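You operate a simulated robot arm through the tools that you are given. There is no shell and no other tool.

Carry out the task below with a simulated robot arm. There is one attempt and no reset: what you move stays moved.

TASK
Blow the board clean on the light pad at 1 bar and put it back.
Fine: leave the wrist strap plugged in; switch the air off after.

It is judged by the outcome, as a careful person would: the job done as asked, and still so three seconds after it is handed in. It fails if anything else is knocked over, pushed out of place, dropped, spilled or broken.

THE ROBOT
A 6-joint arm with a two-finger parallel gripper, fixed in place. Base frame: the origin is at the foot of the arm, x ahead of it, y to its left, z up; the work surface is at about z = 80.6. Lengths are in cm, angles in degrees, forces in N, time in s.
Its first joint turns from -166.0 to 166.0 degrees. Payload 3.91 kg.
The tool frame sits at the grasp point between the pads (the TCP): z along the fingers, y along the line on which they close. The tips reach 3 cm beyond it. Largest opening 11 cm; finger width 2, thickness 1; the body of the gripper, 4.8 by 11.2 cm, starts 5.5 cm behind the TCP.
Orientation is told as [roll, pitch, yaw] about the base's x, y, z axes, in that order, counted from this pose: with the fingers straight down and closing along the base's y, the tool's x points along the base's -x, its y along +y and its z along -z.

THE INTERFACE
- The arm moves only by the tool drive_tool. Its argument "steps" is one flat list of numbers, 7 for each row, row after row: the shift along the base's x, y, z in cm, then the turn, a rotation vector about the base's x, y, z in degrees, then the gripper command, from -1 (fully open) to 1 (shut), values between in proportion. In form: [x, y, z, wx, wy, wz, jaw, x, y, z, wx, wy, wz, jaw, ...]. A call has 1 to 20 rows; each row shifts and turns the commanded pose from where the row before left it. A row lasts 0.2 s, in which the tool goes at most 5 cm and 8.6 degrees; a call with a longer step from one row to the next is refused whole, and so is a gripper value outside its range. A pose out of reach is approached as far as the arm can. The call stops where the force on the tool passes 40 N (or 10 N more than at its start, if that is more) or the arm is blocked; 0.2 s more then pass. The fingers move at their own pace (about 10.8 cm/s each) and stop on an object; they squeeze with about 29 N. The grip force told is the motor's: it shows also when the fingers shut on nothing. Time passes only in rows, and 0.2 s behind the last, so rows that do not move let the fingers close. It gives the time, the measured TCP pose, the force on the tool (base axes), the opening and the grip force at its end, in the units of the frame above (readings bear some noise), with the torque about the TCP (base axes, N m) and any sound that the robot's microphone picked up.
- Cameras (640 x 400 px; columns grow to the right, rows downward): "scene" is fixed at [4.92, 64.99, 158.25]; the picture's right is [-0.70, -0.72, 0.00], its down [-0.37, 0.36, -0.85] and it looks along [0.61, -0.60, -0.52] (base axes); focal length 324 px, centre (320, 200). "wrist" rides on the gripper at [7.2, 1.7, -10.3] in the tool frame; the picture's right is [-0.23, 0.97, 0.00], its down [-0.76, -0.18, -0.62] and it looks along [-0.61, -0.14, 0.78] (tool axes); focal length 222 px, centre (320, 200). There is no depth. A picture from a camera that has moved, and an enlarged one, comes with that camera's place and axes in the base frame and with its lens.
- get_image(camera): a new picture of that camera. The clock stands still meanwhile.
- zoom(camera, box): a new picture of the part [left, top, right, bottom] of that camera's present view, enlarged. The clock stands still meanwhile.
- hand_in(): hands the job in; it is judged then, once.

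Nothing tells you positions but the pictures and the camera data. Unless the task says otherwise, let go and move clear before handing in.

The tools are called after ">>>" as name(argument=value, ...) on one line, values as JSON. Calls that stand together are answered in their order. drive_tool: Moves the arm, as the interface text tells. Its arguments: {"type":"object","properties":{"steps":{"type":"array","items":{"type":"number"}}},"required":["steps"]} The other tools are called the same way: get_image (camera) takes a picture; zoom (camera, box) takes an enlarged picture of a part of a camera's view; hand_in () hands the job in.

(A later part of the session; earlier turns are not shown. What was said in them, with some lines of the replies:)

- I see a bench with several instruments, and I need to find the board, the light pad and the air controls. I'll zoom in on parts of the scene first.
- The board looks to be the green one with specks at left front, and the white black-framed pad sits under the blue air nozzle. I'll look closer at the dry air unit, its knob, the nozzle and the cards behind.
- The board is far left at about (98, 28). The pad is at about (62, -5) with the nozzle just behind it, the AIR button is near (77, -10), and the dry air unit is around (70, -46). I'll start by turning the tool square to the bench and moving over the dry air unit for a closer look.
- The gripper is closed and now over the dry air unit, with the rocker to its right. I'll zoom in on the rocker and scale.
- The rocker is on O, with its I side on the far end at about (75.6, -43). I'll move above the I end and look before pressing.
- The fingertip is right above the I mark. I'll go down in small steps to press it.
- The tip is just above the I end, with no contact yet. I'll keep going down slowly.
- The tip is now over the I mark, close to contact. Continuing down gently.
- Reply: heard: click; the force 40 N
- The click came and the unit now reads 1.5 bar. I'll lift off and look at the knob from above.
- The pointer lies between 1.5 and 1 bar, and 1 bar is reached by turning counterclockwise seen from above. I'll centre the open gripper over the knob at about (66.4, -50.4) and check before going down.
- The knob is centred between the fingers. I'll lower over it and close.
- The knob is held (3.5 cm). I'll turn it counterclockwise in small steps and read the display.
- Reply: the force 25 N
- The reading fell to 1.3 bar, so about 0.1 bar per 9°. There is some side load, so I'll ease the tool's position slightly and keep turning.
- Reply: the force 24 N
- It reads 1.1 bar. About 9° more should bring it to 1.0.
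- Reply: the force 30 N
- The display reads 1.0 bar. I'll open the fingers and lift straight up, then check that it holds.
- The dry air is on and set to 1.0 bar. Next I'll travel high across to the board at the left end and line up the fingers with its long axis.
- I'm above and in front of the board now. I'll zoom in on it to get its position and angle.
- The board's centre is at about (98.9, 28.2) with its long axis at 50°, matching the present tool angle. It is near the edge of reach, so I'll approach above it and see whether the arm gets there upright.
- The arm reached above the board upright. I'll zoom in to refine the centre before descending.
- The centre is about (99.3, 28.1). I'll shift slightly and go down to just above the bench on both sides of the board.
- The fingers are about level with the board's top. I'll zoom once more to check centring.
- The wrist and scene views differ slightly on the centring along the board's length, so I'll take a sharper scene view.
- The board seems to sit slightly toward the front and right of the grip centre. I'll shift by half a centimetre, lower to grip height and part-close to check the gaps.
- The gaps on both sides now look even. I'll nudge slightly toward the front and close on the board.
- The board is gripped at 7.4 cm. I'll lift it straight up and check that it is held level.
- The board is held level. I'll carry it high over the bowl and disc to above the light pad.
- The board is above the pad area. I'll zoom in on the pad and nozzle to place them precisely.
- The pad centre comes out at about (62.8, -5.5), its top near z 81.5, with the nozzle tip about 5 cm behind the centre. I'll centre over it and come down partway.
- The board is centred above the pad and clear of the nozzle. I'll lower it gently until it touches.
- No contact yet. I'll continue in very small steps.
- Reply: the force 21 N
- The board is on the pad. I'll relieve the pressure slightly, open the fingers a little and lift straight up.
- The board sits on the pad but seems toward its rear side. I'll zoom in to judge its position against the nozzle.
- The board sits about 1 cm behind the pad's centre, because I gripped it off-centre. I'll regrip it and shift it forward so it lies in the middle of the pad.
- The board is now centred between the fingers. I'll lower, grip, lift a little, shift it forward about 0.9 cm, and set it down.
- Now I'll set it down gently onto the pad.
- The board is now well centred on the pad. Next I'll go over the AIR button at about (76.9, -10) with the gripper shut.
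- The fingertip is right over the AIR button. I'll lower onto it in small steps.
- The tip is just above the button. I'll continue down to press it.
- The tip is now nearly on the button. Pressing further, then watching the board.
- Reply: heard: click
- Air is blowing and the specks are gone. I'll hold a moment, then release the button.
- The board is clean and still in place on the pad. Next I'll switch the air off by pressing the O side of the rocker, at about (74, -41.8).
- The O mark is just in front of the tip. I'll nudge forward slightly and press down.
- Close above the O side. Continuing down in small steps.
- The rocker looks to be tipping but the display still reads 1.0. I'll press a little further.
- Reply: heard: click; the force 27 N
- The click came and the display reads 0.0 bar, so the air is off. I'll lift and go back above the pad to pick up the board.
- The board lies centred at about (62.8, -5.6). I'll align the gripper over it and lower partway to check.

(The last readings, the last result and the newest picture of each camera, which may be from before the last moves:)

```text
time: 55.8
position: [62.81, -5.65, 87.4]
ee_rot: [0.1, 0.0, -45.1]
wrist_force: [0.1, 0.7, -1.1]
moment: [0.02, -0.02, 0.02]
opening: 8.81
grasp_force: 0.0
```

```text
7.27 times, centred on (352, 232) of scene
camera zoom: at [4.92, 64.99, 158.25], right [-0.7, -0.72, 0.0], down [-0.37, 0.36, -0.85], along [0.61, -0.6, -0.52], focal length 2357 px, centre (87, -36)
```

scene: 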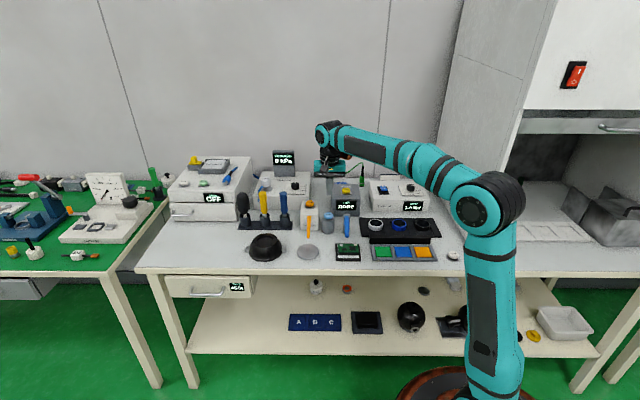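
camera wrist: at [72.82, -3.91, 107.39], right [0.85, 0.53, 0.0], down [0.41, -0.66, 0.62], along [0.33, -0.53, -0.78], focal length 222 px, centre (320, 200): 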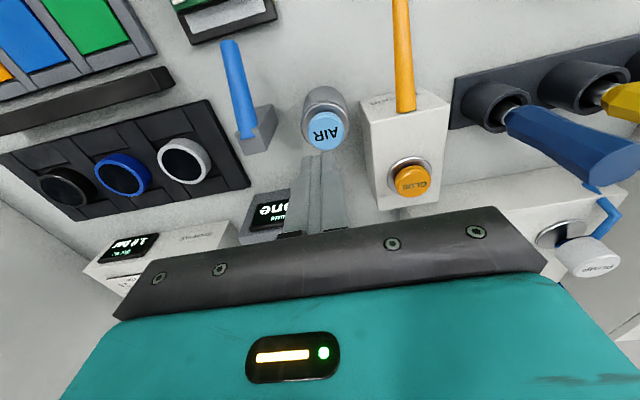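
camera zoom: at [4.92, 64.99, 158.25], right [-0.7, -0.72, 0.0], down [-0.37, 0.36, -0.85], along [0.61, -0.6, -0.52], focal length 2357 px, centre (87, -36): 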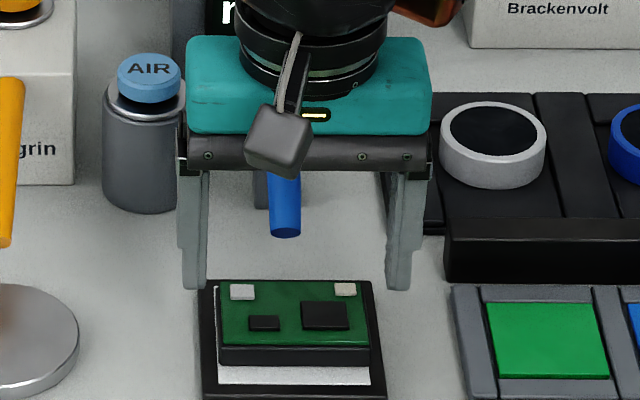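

The board is centred in the grip. I'll lower, close and lift it.

>>> drive_tool(steps=[0, 0, -1.2, 0, 0, 0, -0.6, 0, 0, -0.8, 0, 0, 0, -0.6, 0, 0, 0, 0, 0, 0, -0.35, 0, 0, 0, 0, 0, 0, 0.2, 0, 0, 0, 0, 0, 0, 1, 0, 0, 0, 0, 0, 0, 1, 0, 0, 0.5, 0, 0, 0, 1, 0, 0, 1.5, 0, 0, 0, 1, 0, 0, 4, 0, 0, 0, 1, 0, 0, 4, 0, 0, 0, 1, 0, 0, 4.5, 0, 0, 0, 1, 0, 0, 0, 0, 0, 0, 1])

>>> get_image(camera="wrist")

>>> zoom(camera="scene", box=[280, 160, 430, 270])

```text
time: 58.4
position: [62.77, -5.63, 99.86]
ee_rot: [-0.1, 0.0, -44.9]
wrist_force: [0.0, -0.7, -0.4]
moment: [0.0, 0.01, 0.01]
opening: 6.99
grasp_force: 29.4
```

```text
taken
camera wrist: at [58.88, 0.51, 110.22], right [0.85, 0.53, 0.0], down [0.41, -0.66, 0.62], along [0.33, -0.53, -0.78], focal length 222 px, centre (320, 200)
```

wrist: 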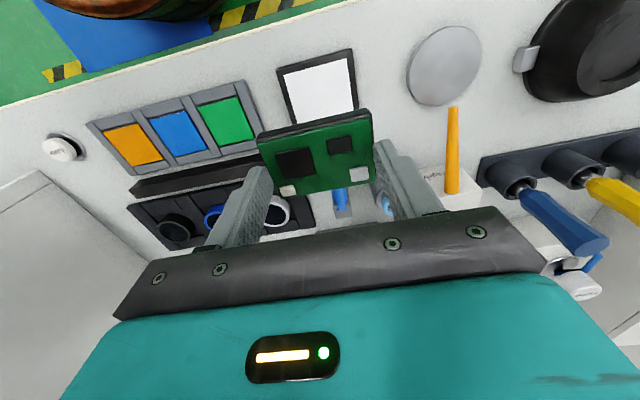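

```text
3.64 times, centred on (355, 215) of scene
camera zoom: at [4.92, 64.99, 158.25], right [-0.7, -0.72, 0.0], down [-0.37, 0.36, -0.85], along [0.61, -0.6, -0.52], focal length 1178 px, centre (193, 146)
```

zoom: 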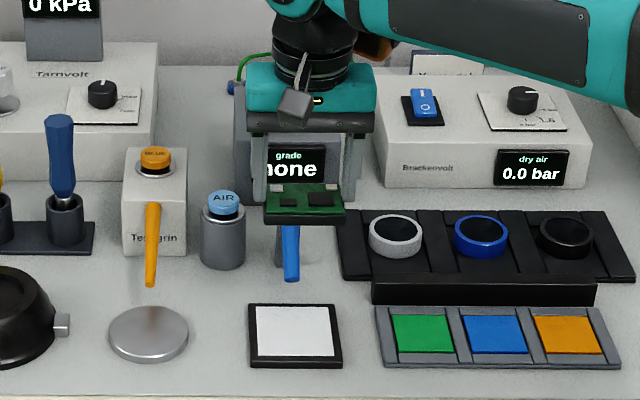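

The board is lifted, though the opening reads 7.0 this time, so the fingers hold nearer its top edge. I'll check that it hangs level.

>>> zoom(camera="scene", box=[334, 195, 382, 225])

>>> zoom(camera="wrist", box=[220, 80, 440, 230])

```text
13.33 times, centred on (358, 210) of scene
camera zoom: at [4.92, 64.99, 158.25], right [-0.7, -0.72, 0.0], down [-0.37, 0.36, -0.85], along [0.61, -0.6, -0.52], focal length 4320 px, centre (-187, 67)
```

zoom: 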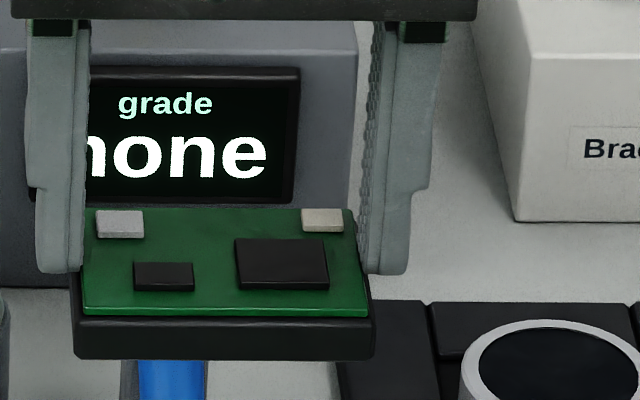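

```text
2.67 times, centred on (330, 155) of wrist
camera zoom: at [58.88, 0.51, 110.22], right [0.85, 0.53, 0.0], down [0.41, -0.66, 0.62], along [0.33, -0.53, -0.78], focal length 592 px, centre (293, 320)
```

zoom: 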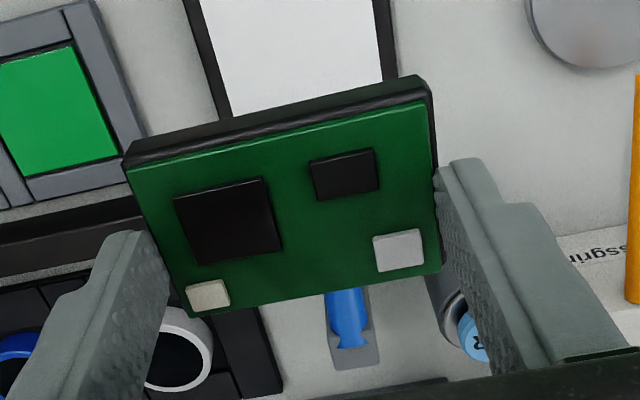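

The fingers hold only the thin green edge. To carry it more safely I'll set it back on the pad and regrip about 0.5 cm lower on the tray.

>>> drive_tool(steps=[0, 0, -4, 0, 0, 0, 1, 0, 0, -4, 0, 0, 0, 1, 0, 0, -4, 0, 0, 0, 1, 0, 0, -1.7, 0, 0, 0, 1, 0, 0, -0.4, 0, 0, 0, 1, 0, 0, -0.2, 0, 0, 0, 1, 0, 0, -0.15, 0, 0, 0, 1])

```text
time: 60.0
position: [62.74, -5.53, 85.45]
ee_rot: [0.0, 0.1, -45.0]
wrist_force: [0.4, -0.4, -0.4]
moment: [0.01, -0.01, 0.01]
opening: 6.97
grasp_force: 29.0
```

>>> drive_tool(steps=[0, 0, -0.1, 0, 0, 0, 1, 0, 0, -0.1, 0, 0, 0, 1, 0, 0, 0, 0, 0, 0, 1])

>>> zoom(camera="scene", box=[324, 228, 372, 258])

```text
time: 60.8
position: [63.0, -5.63, 85.33]
ee_rot: [0.1, -0.1, -45.0]
wrist_force: [1.9, 2.1, 25.7]
moment: [0.07, 0.22, -0.03]
opening: 7.01
grasp_force: 29.5
```

```text
13.33 times, centred on (348, 243) of scene
camera zoom: at [4.92, 64.99, 158.25], right [-0.7, -0.72, 0.0], down [-0.37, 0.36, -0.85], along [0.61, -0.6, -0.52], focal length 4320 px, centre (-53, -373)
```

zoom: 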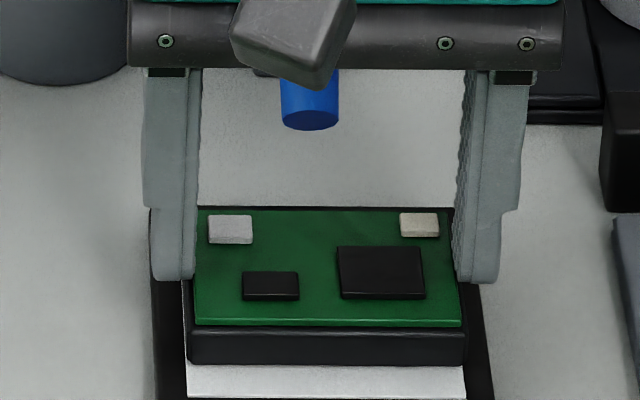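

The board is back on the pad. I'll open, go 0.35 cm lower and close on the tray.

>>> drive_tool(steps=[0, 0, 0.1, 0, 0, 0, 1, 0, 0, 0, 0, 0, 0, -0.4, 0, 0, 0, 0, 0, 0, -0.6, 0, 0, 0, 0, 0, 0, -0.6, 0, 0, -0.25, 0, 0, 0, -0.6, 0, 0, -0.2, 0, 0, 0, -0.6, 0, 0, 0, 0, 0, 0, -0.35, 0, 0, 0, 0, 0, 0, 0, 0, 0, 0, 0, 0, 0, 1, 0, 0, 0, 0, 0, 0, 1])

>>> zoom(camera="scene", box=[324, 228, 372, 258])

```text
time: 63.0
position: [62.69, -5.61, 84.77]
ee_rot: [0.0, 0.0, -45.0]
wrist_force: [0.6, -0.1, 1.2]
moment: [0.04, -0.04, 0.04]
opening: 7.37
grasp_force: 29.3
```

```text
13.33 times, centred on (348, 243) of scene
camera zoom: at [4.92, 64.99, 158.25], right [-0.7, -0.72, 0.0], down [-0.37, 0.36, -0.85], along [0.61, -0.6, -0.52], focal length 4320 px, centre (-53, -373)
```

zoom: 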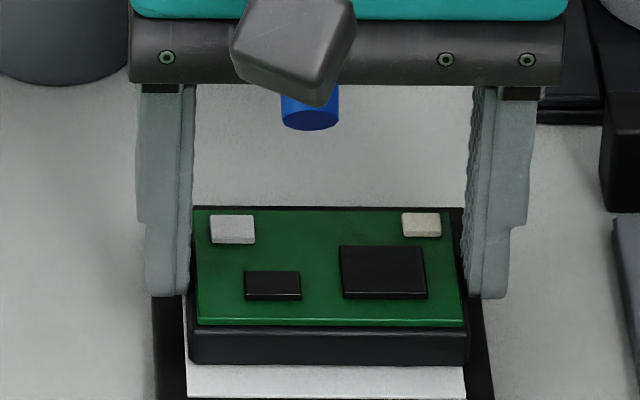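

Now the grip is on the tray at 7.4 cm. I'll lift and carry the board back toward its original spot, turning it back to its original angle.

>>> drive_tool(steps=[0, 0, 0.5, 0, 0, 0, 1, 0, 0, 1.5, 0, 0, 0, 1, 0, 0, 4, 0, 0, 0, 1, 0, 0, 4.5, 0, 0, 0, 1, 0, 0, 4.5, 0, 0, 0, 1, 0, 0, 0, 0, 0, 0, 1, 3.334, 3.057, 0, 0, 0, 0.482, 1, 3.334, 3.057, 0, 0, 0, 0.482, 1, 3.334, 3.057, 0, 0, 0, 0.482, 1, 3.334, 3.057, 0, 0, 0, 0.482, 1, 3.334, 3.057, 0, 0, 0, 0.482, 1, 3.334, 3.057, 0, 0, 0, 0.482, 1, 3.334, 3.057, 0, 0, 0, 0.482, 1, 3.334, 3.057, 0, 0, 0, 0.482, 1, 3.334, 3.057, 0, 0, 0, 0.482, 1, 3.334, 3.057, 0, 0, 0, 0.482, 1, 3.334, 3.057, 0, 0, 0, 0.482, 1, 0, 0, 0, 0, 0, 0, 1])

>>> get_image(camera="wrist")

>>> get_image(camera="scene")

```text
time: 66.8
position: [99.31, 28.2, 99.98]
ee_rot: [-0.1, 0.1, -39.7]
wrist_force: [0.8, -0.2, -1.7]
moment: [-0.01, 0.05, -0.01]
opening: 7.4
grasp_force: 28.7
```

```text
taken
camera wrist: at [95.04, 33.92, 110.31], right [0.8, 0.6, 0.0], down [0.47, -0.62, 0.62], along [0.38, -0.5, -0.78], focal length 222 px, centre (320, 200)
```

wrist: 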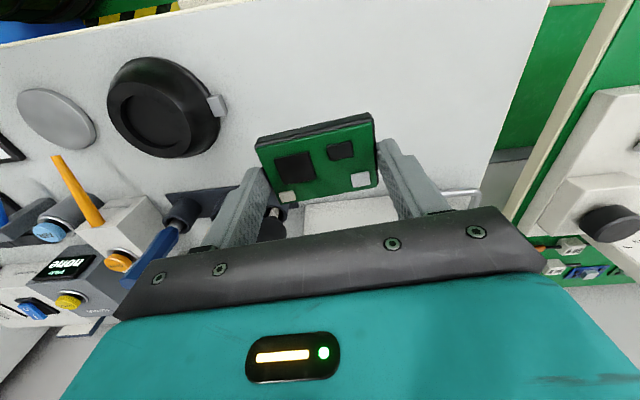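

```text
taken
```

scene: 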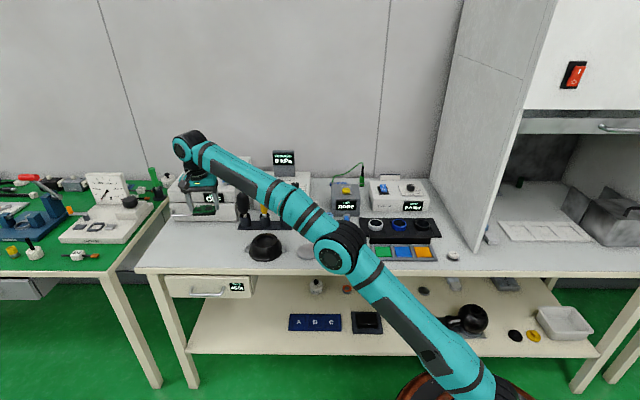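

The board is above its original spot at the original angle. I'll lower it most of the way and compare with the first picture.

>>> drive_tool(steps=[0, 0, -4, 0, 0, 0, 1, 0, 0, -4, 0, 0, 0, 1, 0, 0, -4, 0, 0, 0, 1, 0, 0, -2.5, 0, 0, 0, 1, 0, 0, -0.8, 0, 0, 0, 1, 0, 0, 0, 0, 0, 0, 1])

>>> zoom(camera="scene", box=[195, 235, 235, 260])

```text
time: 68.2
position: [99.42, 27.97, 84.7]
ee_rot: [0.0, 0.0, -39.7]
wrist_force: [0.0, 0.0, -0.8]
moment: [-0.03, -0.04, 0.0]
opening: 7.4
grasp_force: 28.9
```

```text
16.00 times, centred on (215, 248) of scene
camera zoom: at [4.92, 64.99, 158.25], right [-0.7, -0.72, 0.0], down [-0.37, 0.36, -0.85], along [0.61, -0.6, -0.52], focal length 5185 px, centre (2000, -560)
```

zoom: 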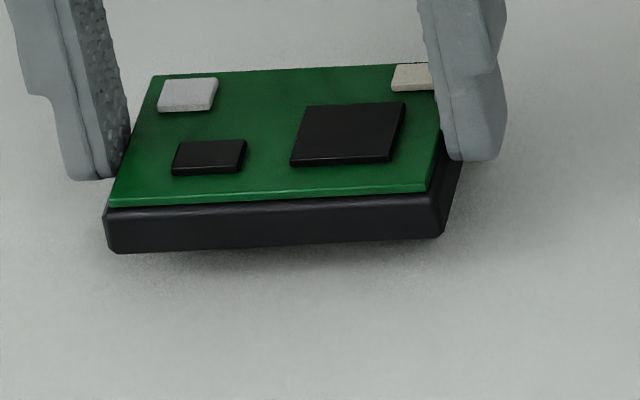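

The board lines up within about a millimetre of its original picture position. I'll lower it the last bit until it touches.

>>> drive_tool(steps=[0, 0, -0.5, 0, 0, 0, 1, 0, 0, -0.2, 0, 0, 0, 1, 0, 0, -0.1, 0, 0, 0, 1, 0, 0, 0, 0, 0, 0, 1])

>>> zoom(camera="scene", box=[195, 235, 235, 260])

```text
time: 69.2
position: [99.37, 27.95, 83.75]
ee_rot: [0.0, 0.0, -39.7]
wrist_force: [0.1, -0.5, -1.0]
moment: [0.0, 0.0, -0.02]
opening: 7.37
grasp_force: 29.3
```

```text
16.00 times, centred on (215, 248) of scene
camera zoom: at [4.92, 64.99, 158.25], right [-0.7, -0.72, 0.0], down [-0.37, 0.36, -0.85], along [0.61, -0.6, -0.52], focal length 5185 px, centre (2000, -560)
```

zoom: 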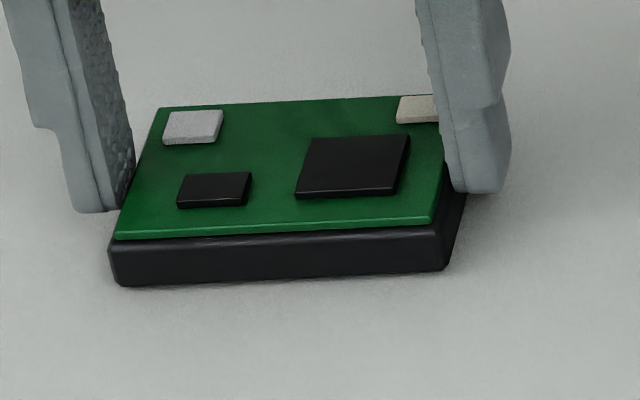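

It now almost exactly matches the original picture. One or two more small steps to touch.

>>> drive_tool(steps=[0, 0, -0.08, 0, 0, 0, 1, 0, 0, -0.08, 0, 0, 0, 1])

```text
time: 69.8
position: [99.47, 27.97, 83.67]
ee_rot: [-0.1, 0.0, -39.7]
wrist_force: [0.9, -1.9, 5.0]
moment: [-0.05, -0.01, -0.01]
opening: 7.39
grasp_force: 29.2
```

The board touches the bench. I'll open the fingers and lift straight up.

>>> drive_tool(steps=[0, 0, 0, 0, 0, 0, 0, 0, 0, 0, 0, 0, 0, -0.5, 0, 0, 0, 0, 0, 0, -0.6, 0, 0, 0.5, 0, 0, 0, -0.6, 0, 0, 1.5, 0, 0, 0, -0.6, 0, 0, 4, 0, 0, 0, -0.6, 0, 0, 4, 0, 0, 0, -0.6, 0, 0, 4, 0, 0, 0, -0.6, 0, 0, 2, 0, 0, 0, -0.6, 0, 0, 0, 0, 0, 0, -0.6])

>>> zoom(camera="scene", box=[195, 235, 235, 260])

>>> get_image(camera="wrist")

>>> get_image(camera="scene")

```text
time: 72.0
position: [99.63, 27.97, 99.68]
ee_rot: [0.0, 0.0, -39.7]
wrist_force: [-0.1, 0.4, 0.3]
moment: [-0.01, 0.0, -0.02]
opening: 8.81
grasp_force: 0.0
```

```text
16.00 times, centred on (215, 248) of scene
camera zoom: at [4.92, 64.99, 158.25], right [-0.7, -0.72, 0.0], down [-0.37, 0.36, -0.85], along [0.61, -0.6, -0.52], focal length 5185 px, centre (2000, -560)
```

zoom: 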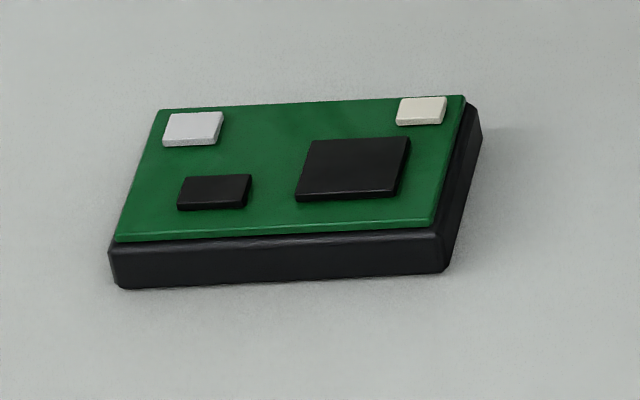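

```text
taken
camera wrist: at [95.17, 33.8, 109.93], right [0.8, 0.6, 0.0], down [0.47, -0.62, 0.62], along [0.38, -0.5, -0.78], focal length 222 px, centre (320, 200)
```

wrist: 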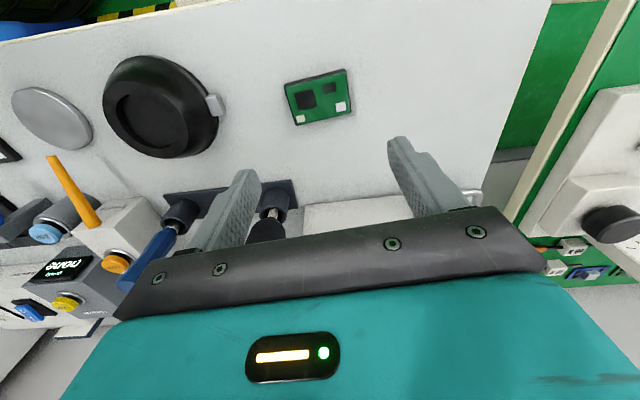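

```text
taken
```

scene: 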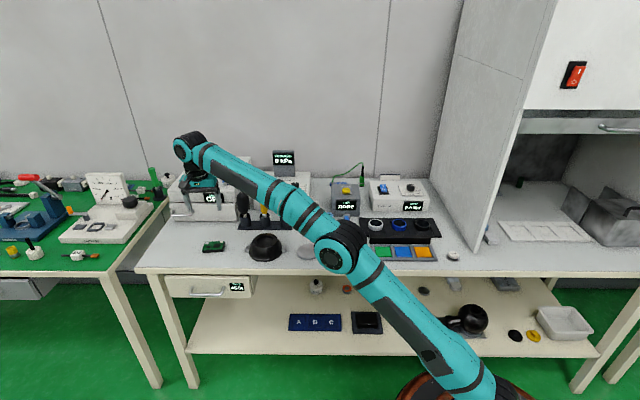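

The board is back in its place, clean, and matches the original picture. I'll retract the arm and check the whole bench, including the air unit and the strap plug.

>>> drive_tool(steps=[-2, -1, 4, 0, 0, 0, -0.6, -3, -2, 3, 0, 0, 0, -0.6, -3, -3, 2, 0, 0, 0, -0.6, -3, -3, 2, 0, 0, 0, -0.6, -3, -3, 2, 0, 0, 0, -0.6, -3, -3, 2, 0, 0, 0, -0.6, -3, -3, 0, 0, 0, 0, -0.6, -3, -3, 0, 0, 0, 0, -0.6, 0, 0, 0, 0, 0, 0, -0.6])

>>> get_image(camera="scene")

>>> zoom(camera="scene", box=[300, 150, 460, 270])

>>> zoom(camera="scene", box=[160, 140, 320, 270])

```text
time: 74.0
position: [76.23, 7.06, 114.78]
ee_rot: [0.0, 0.0, -39.7]
wrist_force: [-0.3, 0.1, 0.1]
moment: [-0.02, 0.01, -0.01]
opening: 8.82
grasp_force: 0.1
```

```text
taken
```

scene: 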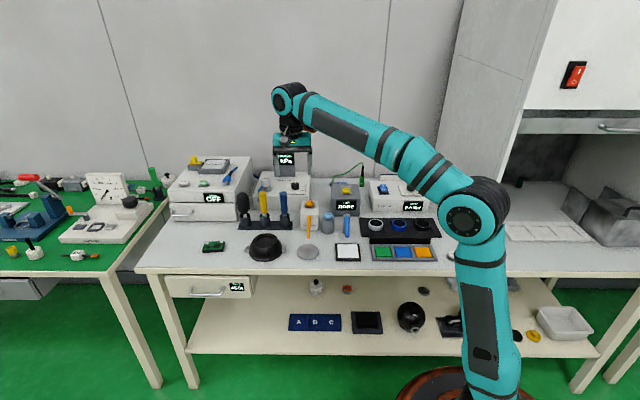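

```text
3.33 times, centred on (380, 210) of scene
camera zoom: at [4.92, 64.99, 158.25], right [-0.7, -0.72, 0.0], down [-0.37, 0.36, -0.85], along [0.61, -0.6, -0.52], focal length 1080 px, centre (120, 167)
```

zoom: 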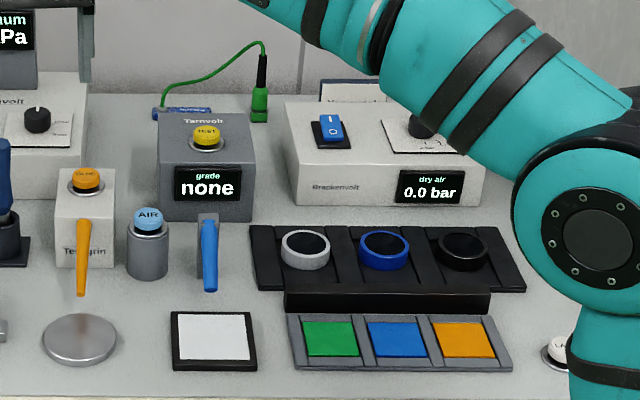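

```text
3.08 times, centred on (240, 205) of scene
camera zoom: at [4.92, 64.99, 158.25], right [-0.7, -0.72, 0.0], down [-0.37, 0.36, -0.85], along [0.61, -0.6, -0.52], focal length 997 px, centre (566, 185)
```

zoom: 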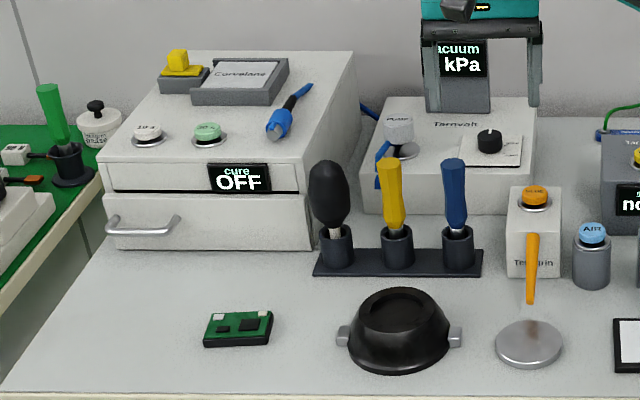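

The board is clean and back in its original spot. The air is off at 0.0 bar, the strap is still plugged in, nothing else has moved, and the arm is clear, so I'm handing the job in.

>>> hand_in()

```text
The job is handed in.
```

I blew the board clean on the light pad at 1.0 bar and put it back in its original spot, within about a millimetre of where it was. All the specks were gone before I moved it.

- **Air:** it is switched off, and the display reads 0.0 bar. The pressure knob was near 1.5 bar when I started and is now left at 1 bar.
- **Wrist strap:** it is still plugged in.
- **Handling:** I first set the board about 1 cm off the pad's centre, so I gripped it again and moved it before blowing. On the way back, I set it down on the pad once more to get a firmer grip.

Nothing else on the bench looked moved in the last pictures. The arm had let go and was clear when I handed the job in.
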